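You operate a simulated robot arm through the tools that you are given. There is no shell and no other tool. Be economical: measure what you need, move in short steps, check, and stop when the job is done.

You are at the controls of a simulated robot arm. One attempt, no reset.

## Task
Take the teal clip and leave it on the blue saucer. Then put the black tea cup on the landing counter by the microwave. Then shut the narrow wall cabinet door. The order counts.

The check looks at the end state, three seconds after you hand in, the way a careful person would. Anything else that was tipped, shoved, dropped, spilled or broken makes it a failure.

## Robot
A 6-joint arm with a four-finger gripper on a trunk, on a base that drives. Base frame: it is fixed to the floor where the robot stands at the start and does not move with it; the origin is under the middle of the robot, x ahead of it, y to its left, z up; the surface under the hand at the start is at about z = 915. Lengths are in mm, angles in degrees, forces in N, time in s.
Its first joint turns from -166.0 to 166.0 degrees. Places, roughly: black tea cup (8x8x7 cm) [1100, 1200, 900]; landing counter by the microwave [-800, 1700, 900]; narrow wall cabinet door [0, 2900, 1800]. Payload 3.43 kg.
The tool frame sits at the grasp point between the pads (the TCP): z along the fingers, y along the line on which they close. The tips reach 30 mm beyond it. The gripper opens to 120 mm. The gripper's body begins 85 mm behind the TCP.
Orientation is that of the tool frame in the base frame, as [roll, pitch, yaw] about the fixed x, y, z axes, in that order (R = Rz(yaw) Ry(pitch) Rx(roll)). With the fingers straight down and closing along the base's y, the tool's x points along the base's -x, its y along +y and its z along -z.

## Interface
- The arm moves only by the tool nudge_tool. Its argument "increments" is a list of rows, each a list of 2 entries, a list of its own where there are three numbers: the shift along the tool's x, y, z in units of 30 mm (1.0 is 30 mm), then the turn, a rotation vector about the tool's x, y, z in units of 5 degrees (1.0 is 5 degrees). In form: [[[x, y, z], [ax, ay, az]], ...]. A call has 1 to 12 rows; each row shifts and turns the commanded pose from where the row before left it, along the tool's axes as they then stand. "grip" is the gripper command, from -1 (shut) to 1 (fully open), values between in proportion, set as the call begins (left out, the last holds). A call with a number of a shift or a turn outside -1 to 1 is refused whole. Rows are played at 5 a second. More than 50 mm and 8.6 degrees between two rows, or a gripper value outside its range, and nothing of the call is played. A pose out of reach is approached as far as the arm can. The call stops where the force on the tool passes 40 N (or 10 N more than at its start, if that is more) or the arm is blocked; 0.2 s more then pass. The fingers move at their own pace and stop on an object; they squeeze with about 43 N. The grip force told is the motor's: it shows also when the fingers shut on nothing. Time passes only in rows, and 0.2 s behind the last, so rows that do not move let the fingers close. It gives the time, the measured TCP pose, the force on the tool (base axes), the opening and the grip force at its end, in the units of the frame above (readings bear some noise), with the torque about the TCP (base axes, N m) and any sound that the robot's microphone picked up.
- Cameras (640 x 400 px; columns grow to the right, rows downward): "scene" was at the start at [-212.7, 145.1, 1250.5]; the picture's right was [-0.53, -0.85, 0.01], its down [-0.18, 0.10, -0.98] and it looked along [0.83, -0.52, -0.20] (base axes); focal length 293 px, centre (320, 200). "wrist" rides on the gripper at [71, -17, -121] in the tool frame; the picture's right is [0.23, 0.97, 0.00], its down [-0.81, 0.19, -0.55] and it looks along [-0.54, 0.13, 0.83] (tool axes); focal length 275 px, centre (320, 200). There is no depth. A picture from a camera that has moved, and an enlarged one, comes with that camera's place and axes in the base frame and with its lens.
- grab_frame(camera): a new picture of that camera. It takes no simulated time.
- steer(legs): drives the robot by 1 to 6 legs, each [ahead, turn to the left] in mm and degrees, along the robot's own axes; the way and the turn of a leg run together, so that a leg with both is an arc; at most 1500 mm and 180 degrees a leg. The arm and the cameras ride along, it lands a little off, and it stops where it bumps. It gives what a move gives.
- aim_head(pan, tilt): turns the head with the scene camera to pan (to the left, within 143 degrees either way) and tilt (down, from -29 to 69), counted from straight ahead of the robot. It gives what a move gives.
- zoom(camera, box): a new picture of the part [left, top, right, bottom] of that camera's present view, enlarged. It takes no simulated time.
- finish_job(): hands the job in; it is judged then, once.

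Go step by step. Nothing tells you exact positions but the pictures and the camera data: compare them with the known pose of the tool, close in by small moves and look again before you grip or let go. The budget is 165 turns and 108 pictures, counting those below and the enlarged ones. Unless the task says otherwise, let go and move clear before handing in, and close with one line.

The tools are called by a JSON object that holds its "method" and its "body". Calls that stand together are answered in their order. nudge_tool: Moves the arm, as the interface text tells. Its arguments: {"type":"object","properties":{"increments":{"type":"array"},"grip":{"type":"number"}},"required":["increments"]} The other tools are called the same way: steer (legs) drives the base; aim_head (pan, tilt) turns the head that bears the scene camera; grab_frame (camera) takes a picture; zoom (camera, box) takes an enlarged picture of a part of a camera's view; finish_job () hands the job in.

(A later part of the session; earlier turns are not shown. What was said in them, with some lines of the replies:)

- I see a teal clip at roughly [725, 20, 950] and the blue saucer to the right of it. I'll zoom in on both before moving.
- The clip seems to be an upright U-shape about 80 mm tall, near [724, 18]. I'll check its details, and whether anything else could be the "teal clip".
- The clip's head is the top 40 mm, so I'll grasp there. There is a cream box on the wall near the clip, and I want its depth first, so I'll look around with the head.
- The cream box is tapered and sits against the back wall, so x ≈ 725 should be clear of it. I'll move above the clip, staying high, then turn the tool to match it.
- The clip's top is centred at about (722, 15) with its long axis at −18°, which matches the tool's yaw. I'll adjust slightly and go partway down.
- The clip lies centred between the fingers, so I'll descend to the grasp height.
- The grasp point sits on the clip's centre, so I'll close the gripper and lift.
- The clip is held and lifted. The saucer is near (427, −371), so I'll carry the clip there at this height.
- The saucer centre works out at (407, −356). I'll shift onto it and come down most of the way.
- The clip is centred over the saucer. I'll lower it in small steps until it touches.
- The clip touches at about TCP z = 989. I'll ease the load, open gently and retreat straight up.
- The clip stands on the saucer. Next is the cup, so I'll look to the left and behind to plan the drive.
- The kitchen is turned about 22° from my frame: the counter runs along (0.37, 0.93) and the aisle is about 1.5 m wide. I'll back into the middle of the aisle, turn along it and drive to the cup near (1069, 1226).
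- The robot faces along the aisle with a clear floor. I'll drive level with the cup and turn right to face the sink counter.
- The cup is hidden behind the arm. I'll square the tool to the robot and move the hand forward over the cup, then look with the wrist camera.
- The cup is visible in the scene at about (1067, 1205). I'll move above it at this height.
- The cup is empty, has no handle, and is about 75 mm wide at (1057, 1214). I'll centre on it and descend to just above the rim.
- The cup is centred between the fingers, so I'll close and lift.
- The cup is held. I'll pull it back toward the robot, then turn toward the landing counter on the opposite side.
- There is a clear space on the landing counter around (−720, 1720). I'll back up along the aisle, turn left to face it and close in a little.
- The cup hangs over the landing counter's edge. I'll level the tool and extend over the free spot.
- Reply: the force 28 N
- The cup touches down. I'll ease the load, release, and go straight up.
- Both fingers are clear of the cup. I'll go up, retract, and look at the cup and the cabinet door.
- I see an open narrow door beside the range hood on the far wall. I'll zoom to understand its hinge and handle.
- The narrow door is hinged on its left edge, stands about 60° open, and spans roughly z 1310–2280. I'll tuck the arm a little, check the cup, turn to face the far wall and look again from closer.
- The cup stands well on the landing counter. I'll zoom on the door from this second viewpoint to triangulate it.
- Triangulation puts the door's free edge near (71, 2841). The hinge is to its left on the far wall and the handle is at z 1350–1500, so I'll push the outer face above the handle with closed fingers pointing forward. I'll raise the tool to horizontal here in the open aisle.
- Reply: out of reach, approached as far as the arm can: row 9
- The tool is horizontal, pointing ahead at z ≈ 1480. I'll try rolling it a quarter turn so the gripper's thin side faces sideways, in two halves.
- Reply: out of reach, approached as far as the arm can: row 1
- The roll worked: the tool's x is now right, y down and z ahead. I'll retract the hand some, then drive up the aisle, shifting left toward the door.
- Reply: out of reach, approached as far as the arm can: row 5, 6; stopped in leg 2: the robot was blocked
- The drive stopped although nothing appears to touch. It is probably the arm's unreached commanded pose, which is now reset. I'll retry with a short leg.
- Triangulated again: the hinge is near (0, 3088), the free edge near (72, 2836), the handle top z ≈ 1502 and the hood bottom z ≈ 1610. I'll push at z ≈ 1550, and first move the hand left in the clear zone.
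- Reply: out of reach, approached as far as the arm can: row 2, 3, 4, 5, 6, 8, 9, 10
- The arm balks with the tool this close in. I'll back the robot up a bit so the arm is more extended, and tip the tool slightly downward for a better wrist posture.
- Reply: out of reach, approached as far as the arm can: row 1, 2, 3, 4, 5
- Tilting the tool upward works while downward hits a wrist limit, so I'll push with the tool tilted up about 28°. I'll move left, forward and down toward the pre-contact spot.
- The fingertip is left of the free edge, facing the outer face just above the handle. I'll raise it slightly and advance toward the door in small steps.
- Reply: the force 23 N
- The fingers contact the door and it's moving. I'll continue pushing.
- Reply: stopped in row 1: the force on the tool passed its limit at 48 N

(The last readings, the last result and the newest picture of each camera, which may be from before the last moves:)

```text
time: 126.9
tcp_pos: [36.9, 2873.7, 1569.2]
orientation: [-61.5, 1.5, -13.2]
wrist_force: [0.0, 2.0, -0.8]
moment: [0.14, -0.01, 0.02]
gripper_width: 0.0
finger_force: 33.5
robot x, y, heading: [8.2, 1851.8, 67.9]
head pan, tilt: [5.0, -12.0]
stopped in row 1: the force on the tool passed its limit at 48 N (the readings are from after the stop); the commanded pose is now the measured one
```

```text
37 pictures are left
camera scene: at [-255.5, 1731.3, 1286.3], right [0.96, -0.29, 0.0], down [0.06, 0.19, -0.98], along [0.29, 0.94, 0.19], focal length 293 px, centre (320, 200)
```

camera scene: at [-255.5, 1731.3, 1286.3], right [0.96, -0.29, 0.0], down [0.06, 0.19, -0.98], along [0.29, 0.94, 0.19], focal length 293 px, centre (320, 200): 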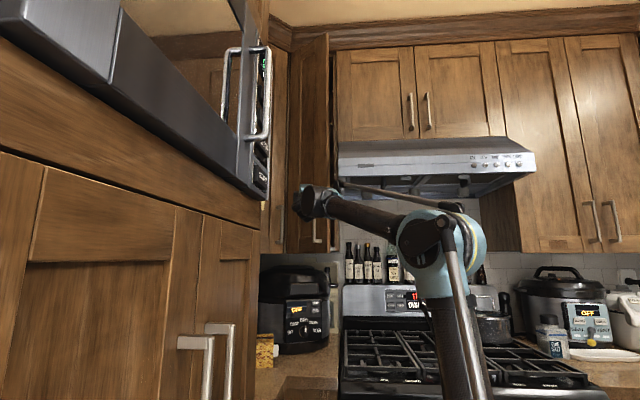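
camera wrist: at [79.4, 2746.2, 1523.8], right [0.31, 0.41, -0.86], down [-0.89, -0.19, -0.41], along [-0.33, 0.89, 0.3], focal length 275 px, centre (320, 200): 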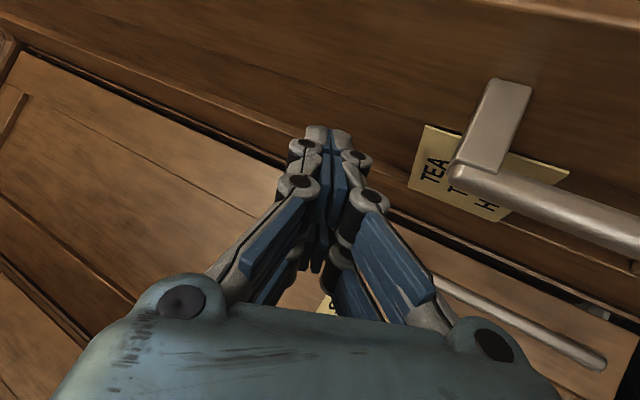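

The fast step exceeded the force limit, though the door moved. I'll push in smaller, slower steps.

{"method": "nudge_tool", "body": {"increments": [[[0.05, 0.14, 0.22], [0, 0, 0]], [[0.05, 0.14, 0.22], [0, 0, 0]], [[0.05, 0.14, 0.22], [0, 0, 0]], [[0.05, 0.14, 0.22], [0, 0, 0]], [[0.05, 0.14, 0.22], [0, 0, 0]], [[0.05, 0.14, 0.22], [0, 0, 0]], [[0.05, 0.14, 0.22], [0, 0, 0]], [[0.05, 0.14, 0.22], [0, 0, 0]], [[0.05, 0.14, 0.22], [0, 0, 0]], [[0.05, 0.14, 0.22], [0, 0, 0]], [[0, 0, 0], [0, 0, 0]]]}}

{"method": "grab_frame", "body": {"camera": "wrist"}}

```text
time: 129.3
tcp_pos: [69.5, 2946.4, 1562.1]
orientation: [-61.4, 1.6, -13.3]
wrist_force: [0.2, -0.3, 0.1]
moment: [0.01, -0.01, 0.01]
gripper_width: 0.0
finger_force: 33.7
robot x, y, heading: [7.9, 1849.6, 67.9]
head pan, tilt: [5.0, -12.0]
```

```text
36 pictures are left
camera wrist: at [111.9, 2819.8, 1517.8], right [0.31, 0.41, -0.86], down [-0.89, -0.19, -0.41], along [-0.33, 0.89, 0.3], focal length 275 px, centre (320, 200)
```

wrist: 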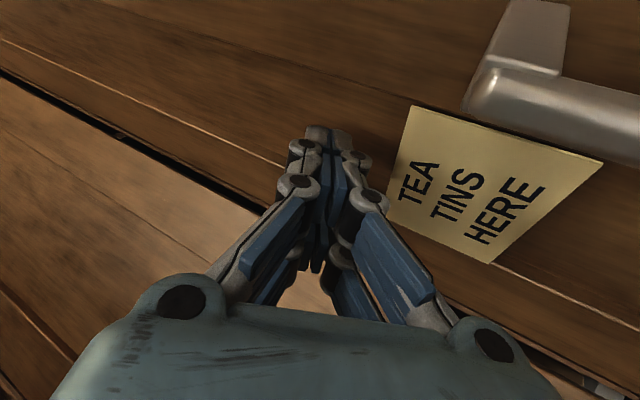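

{"method": "nudge_tool", "body": {"increments": [[[0.05, 0.14, 0.22], [0, 0, 0]], [[0.05, 0.14, 0.22], [0, 0, 0]], [[0.05, 0.14, 0.22], [0, 0, 0]], [[0.05, 0.14, 0.22], [0, 0, 0]], [[0.05, 0.14, 0.22], [0, 0, 0]], [[0.05, 0.14, 0.22], [0, 0, 0]], [[0.05, 0.14, 0.22], [0, 0, 0]], [[0, 0, 0], [0, 0, 0]]]}}

{"method": "grab_frame", "body": {"camera": "wrist"}}

{"method": "zoom", "body": {"camera": "scene", "box": [250, 20, 410, 270]}}

```text
time: 130.7
tcp_pos: [77.7, 2967.2, 1571.1]
orientation: [-60.7, 1.5, -13.1]
wrist_force: [-0.4, 2.1, -2.6]
moment: [0.29, -0.03, -0.02]
gripper_width: 0.0
finger_force: 33.2
robot x, y, heading: [7.2, 1852.0, 67.9]
head pan, tilt: [5.0, -12.0]
stopped in row 6: the force on the tool passed its limit at 70 N (the readings are from after the stop); the commanded pose is now the measured one
```

```text
35 pictures are left
camera wrist: at [121.7, 2841.6, 1525.6], right [0.31, 0.42, -0.85], down [-0.89, -0.19, -0.42], along [-0.34, 0.89, 0.31], focal length 275 px, centre (320, 200)
```

wrist: 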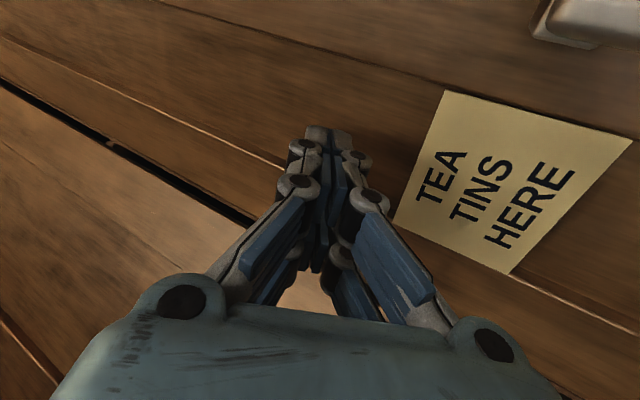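

```text
1.60 times, centred on (330, 145) of scene
camera zoom: at [-255.5, 1731.5, 1286.4], right [0.96, -0.29, 0.0], down [0.06, 0.19, -0.98], along [0.29, 0.94, 0.19], focal length 468 px, centre (304, 288)
```

zoom: 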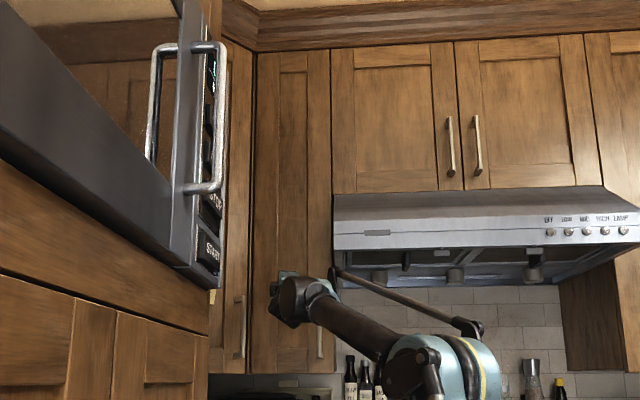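

{"method": "zoom", "body": {"camera": "scene", "box": [300, 30, 350, 120]}}

{"method": "zoom", "body": {"camera": "scene", "box": [285, 180, 345, 265]}}

```text
4.44 times, centred on (325, 75) of scene
camera zoom: at [-255.5, 1731.5, 1286.4], right [0.96, -0.29, 0.0], down [0.06, 0.19, -0.98], along [0.29, 0.94, 0.19], focal length 1301 px, centre (298, 756)
```

zoom: 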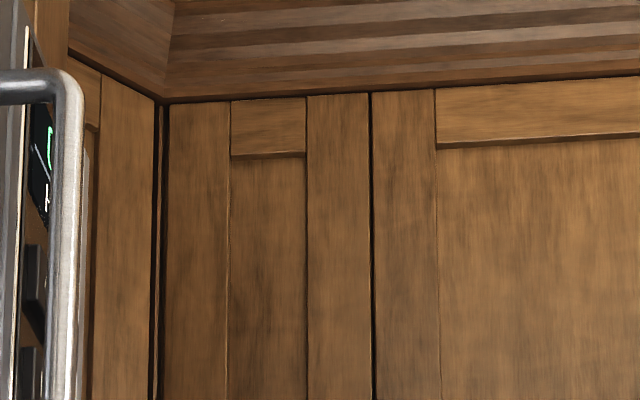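

```text
4.71 times, centred on (315, 222) of scene
camera zoom: at [-255.5, 1731.5, 1286.4], right [0.96, -0.29, 0.0], down [0.06, 0.19, -0.98], along [0.29, 0.94, 0.19], focal length 1378 px, centre (344, 94)
```

zoom: 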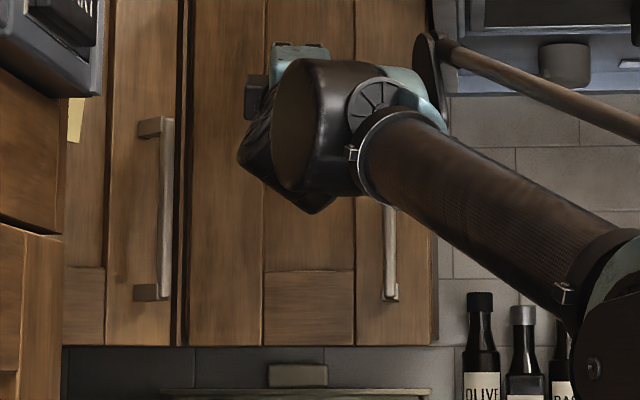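

The door appears flush with its neighbours. I'll press gently once more to make sure it is fully seated.

{"method": "nudge_tool", "body": {"increments": [[[0.01, 0.05, 0.09], [0, 0, 0]], [[0.01, 0.05, 0.09], [0, 0, 0]], [[0.01, 0.05, 0.09], [0, 0, 0]], [[0.01, 0.05, 0.09], [0, 0, 0]], [[0.01, 0.05, 0.09], [0, 0, 0]], [[0.01, 0.05, 0.09], [0, 0, 0]], [[0.01, 0.05, 0.09], [0, 0, 0]], [[0, 0, 0], [0, 0, 0]]]}}

```text
time: 132.2
tcp_pos: [77.1, 2967.7, 1584.6]
orientation: [-59.9, 1.4, -13.2]
wrist_force: [0.1, 2.8, -1.1]
moment: [0.26, -0.02, -0.08]
gripper_width: 0.0
finger_force: 33.3
robot x, y, heading: [4.6, 1854.4, 68.0]
head pan, tilt: [5.0, -12.0]
stopped in row 7: the force on the tool passed its limit at 49 N (the readings are from after the stop); the commanded pose is now the measured one
```

The door resists firmly, so it's shut. I'll back the hand off and check that it stays closed.

{"method": "nudge_tool", "body": {"increments": [[[-0.06, -0.2, -0.36], [0, 0, 0]], [[-0.1, -0.39, -0.73], [0, 0, 0]], [[-0.05, -0.39, -0.73], [0, 0, 0]], [[0, -0.39, -0.73], [0, 0, 0]], [[0, -0.39, -0.73], [0, 0, 0]], [[0, -0.39, -0.73], [0, 0, 0]], [[0, -0.39, -0.73], [0, 0, 0]], [[0.5, -0.39, -0.73], [0, 0, 0]], [[0.5, -0.39, -0.73], [0, 0, 0]], [[0, 0, 0], [0, 0, 0]]]}}

{"method": "grab_frame", "body": {"camera": "scene"}}

{"method": "grab_frame", "body": {"camera": "wrist"}}

```text
time: 134.4
tcp_pos: [52.5, 2758.5, 1578.4]
orientation: [-60.0, 1.4, -13.3]
wrist_force: [0.0, 0.5, 0.1]
moment: [-0.04, -0.02, 0.01]
gripper_width: 0.1
finger_force: 33.5
robot x, y, heading: [4.6, 1850.2, 68.0]
head pan, tilt: [5.0, -12.0]
```

```text
31 pictures are left
camera scene: at [-255.6, 1730.8, 1286.3], right [0.96, -0.29, 0.0], down [0.06, 0.19, -0.98], along [0.29, 0.94, 0.19], focal length 293 px, centre (320, 200)
```

scene: 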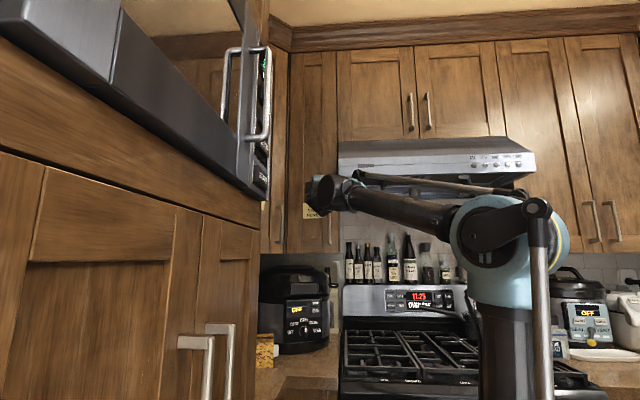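

```text
30 pictures are left
camera wrist: at [96.3, 2633.2, 1530.7], right [0.31, 0.43, -0.85], down [-0.89, -0.19, -0.42], along [-0.34, 0.89, 0.32], focal length 275 px, centre (320, 200)
```

wrist: 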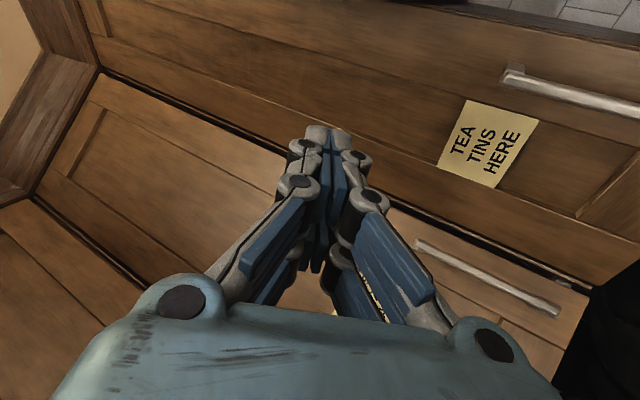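

The door stays shut. As a last check I'll look at the cup and back toward the saucer.

{"method": "aim_head", "body": {"pan": 100, "tilt": 30}}

{"method": "grab_frame", "body": {"camera": "scene"}}

{"method": "aim_head", "body": {"pan": -143, "tilt": 15}}

{"method": "grab_frame", "body": {"camera": "scene"}}

```text
time: 136.1
tcp_pos: [52.8, 2758.3, 1577.4]
orientation: [-60.0, 1.5, -13.2]
wrist_force: [0.1, -0.1, -0.1]
moment: [-0.01, 0.01, 0.01]
gripper_width: 0.0
finger_force: 33.5
robot x, y, heading: [7.6, 1850.0, 67.7]
head pan, tilt: [100.0, 30.0]
```

```text
29 pictures are left
camera scene: at [-368.7, 1669.8, 1221.1], right [0.21, 0.98, -0.01], down [0.48, -0.12, -0.87], along [-0.85, 0.18, -0.5], focal length 293 px, centre (320, 200)
```

scene: 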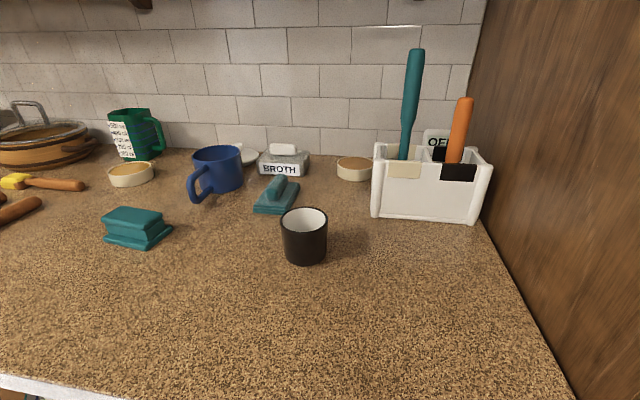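

```text
time: 139.6
tcp_pos: [52.5, 2758.6, 1578.1]
orientation: [-60.0, 1.5, -13.2]
wrist_force: [0.0, 0.1, 0.3]
moment: [-0.02, 0.0, 0.01]
gripper_width: 0.3
finger_force: 33.5
robot x, y, heading: [6.1, 1851.9, 68.1]
head pan, tilt: [-143.0, 15.0]
```

```text
28 pictures are left
camera scene: at [-256.1, 1560.8, 1246.0], right [-0.97, -0.26, 0.01], down [-0.07, 0.24, -0.97], along [0.25, -0.94, -0.25], focal length 293 px, centre (320, 200)
```

scene: 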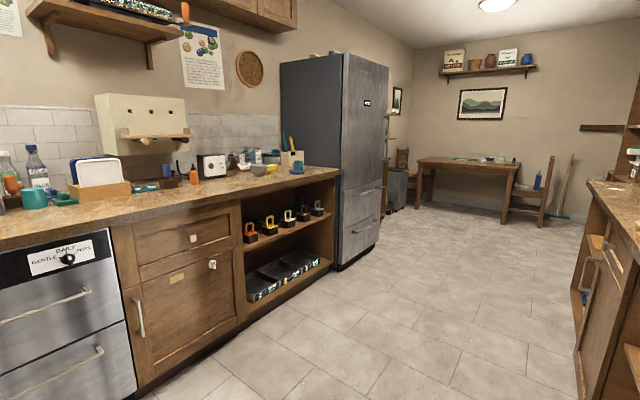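

The clip stands on the saucer, the cup is upright on the landing counter and the door is shut, with the hand clear of everything. I'm handing in now.

{"method": "finish_job", "body": {}}

```text
The job is handed in.
```

I did all three in order and handed the job in: the teal clip is on the blue saucer, the black tea cup is on the landing counter by the microwave, and the narrow wall cabinet door is shut.
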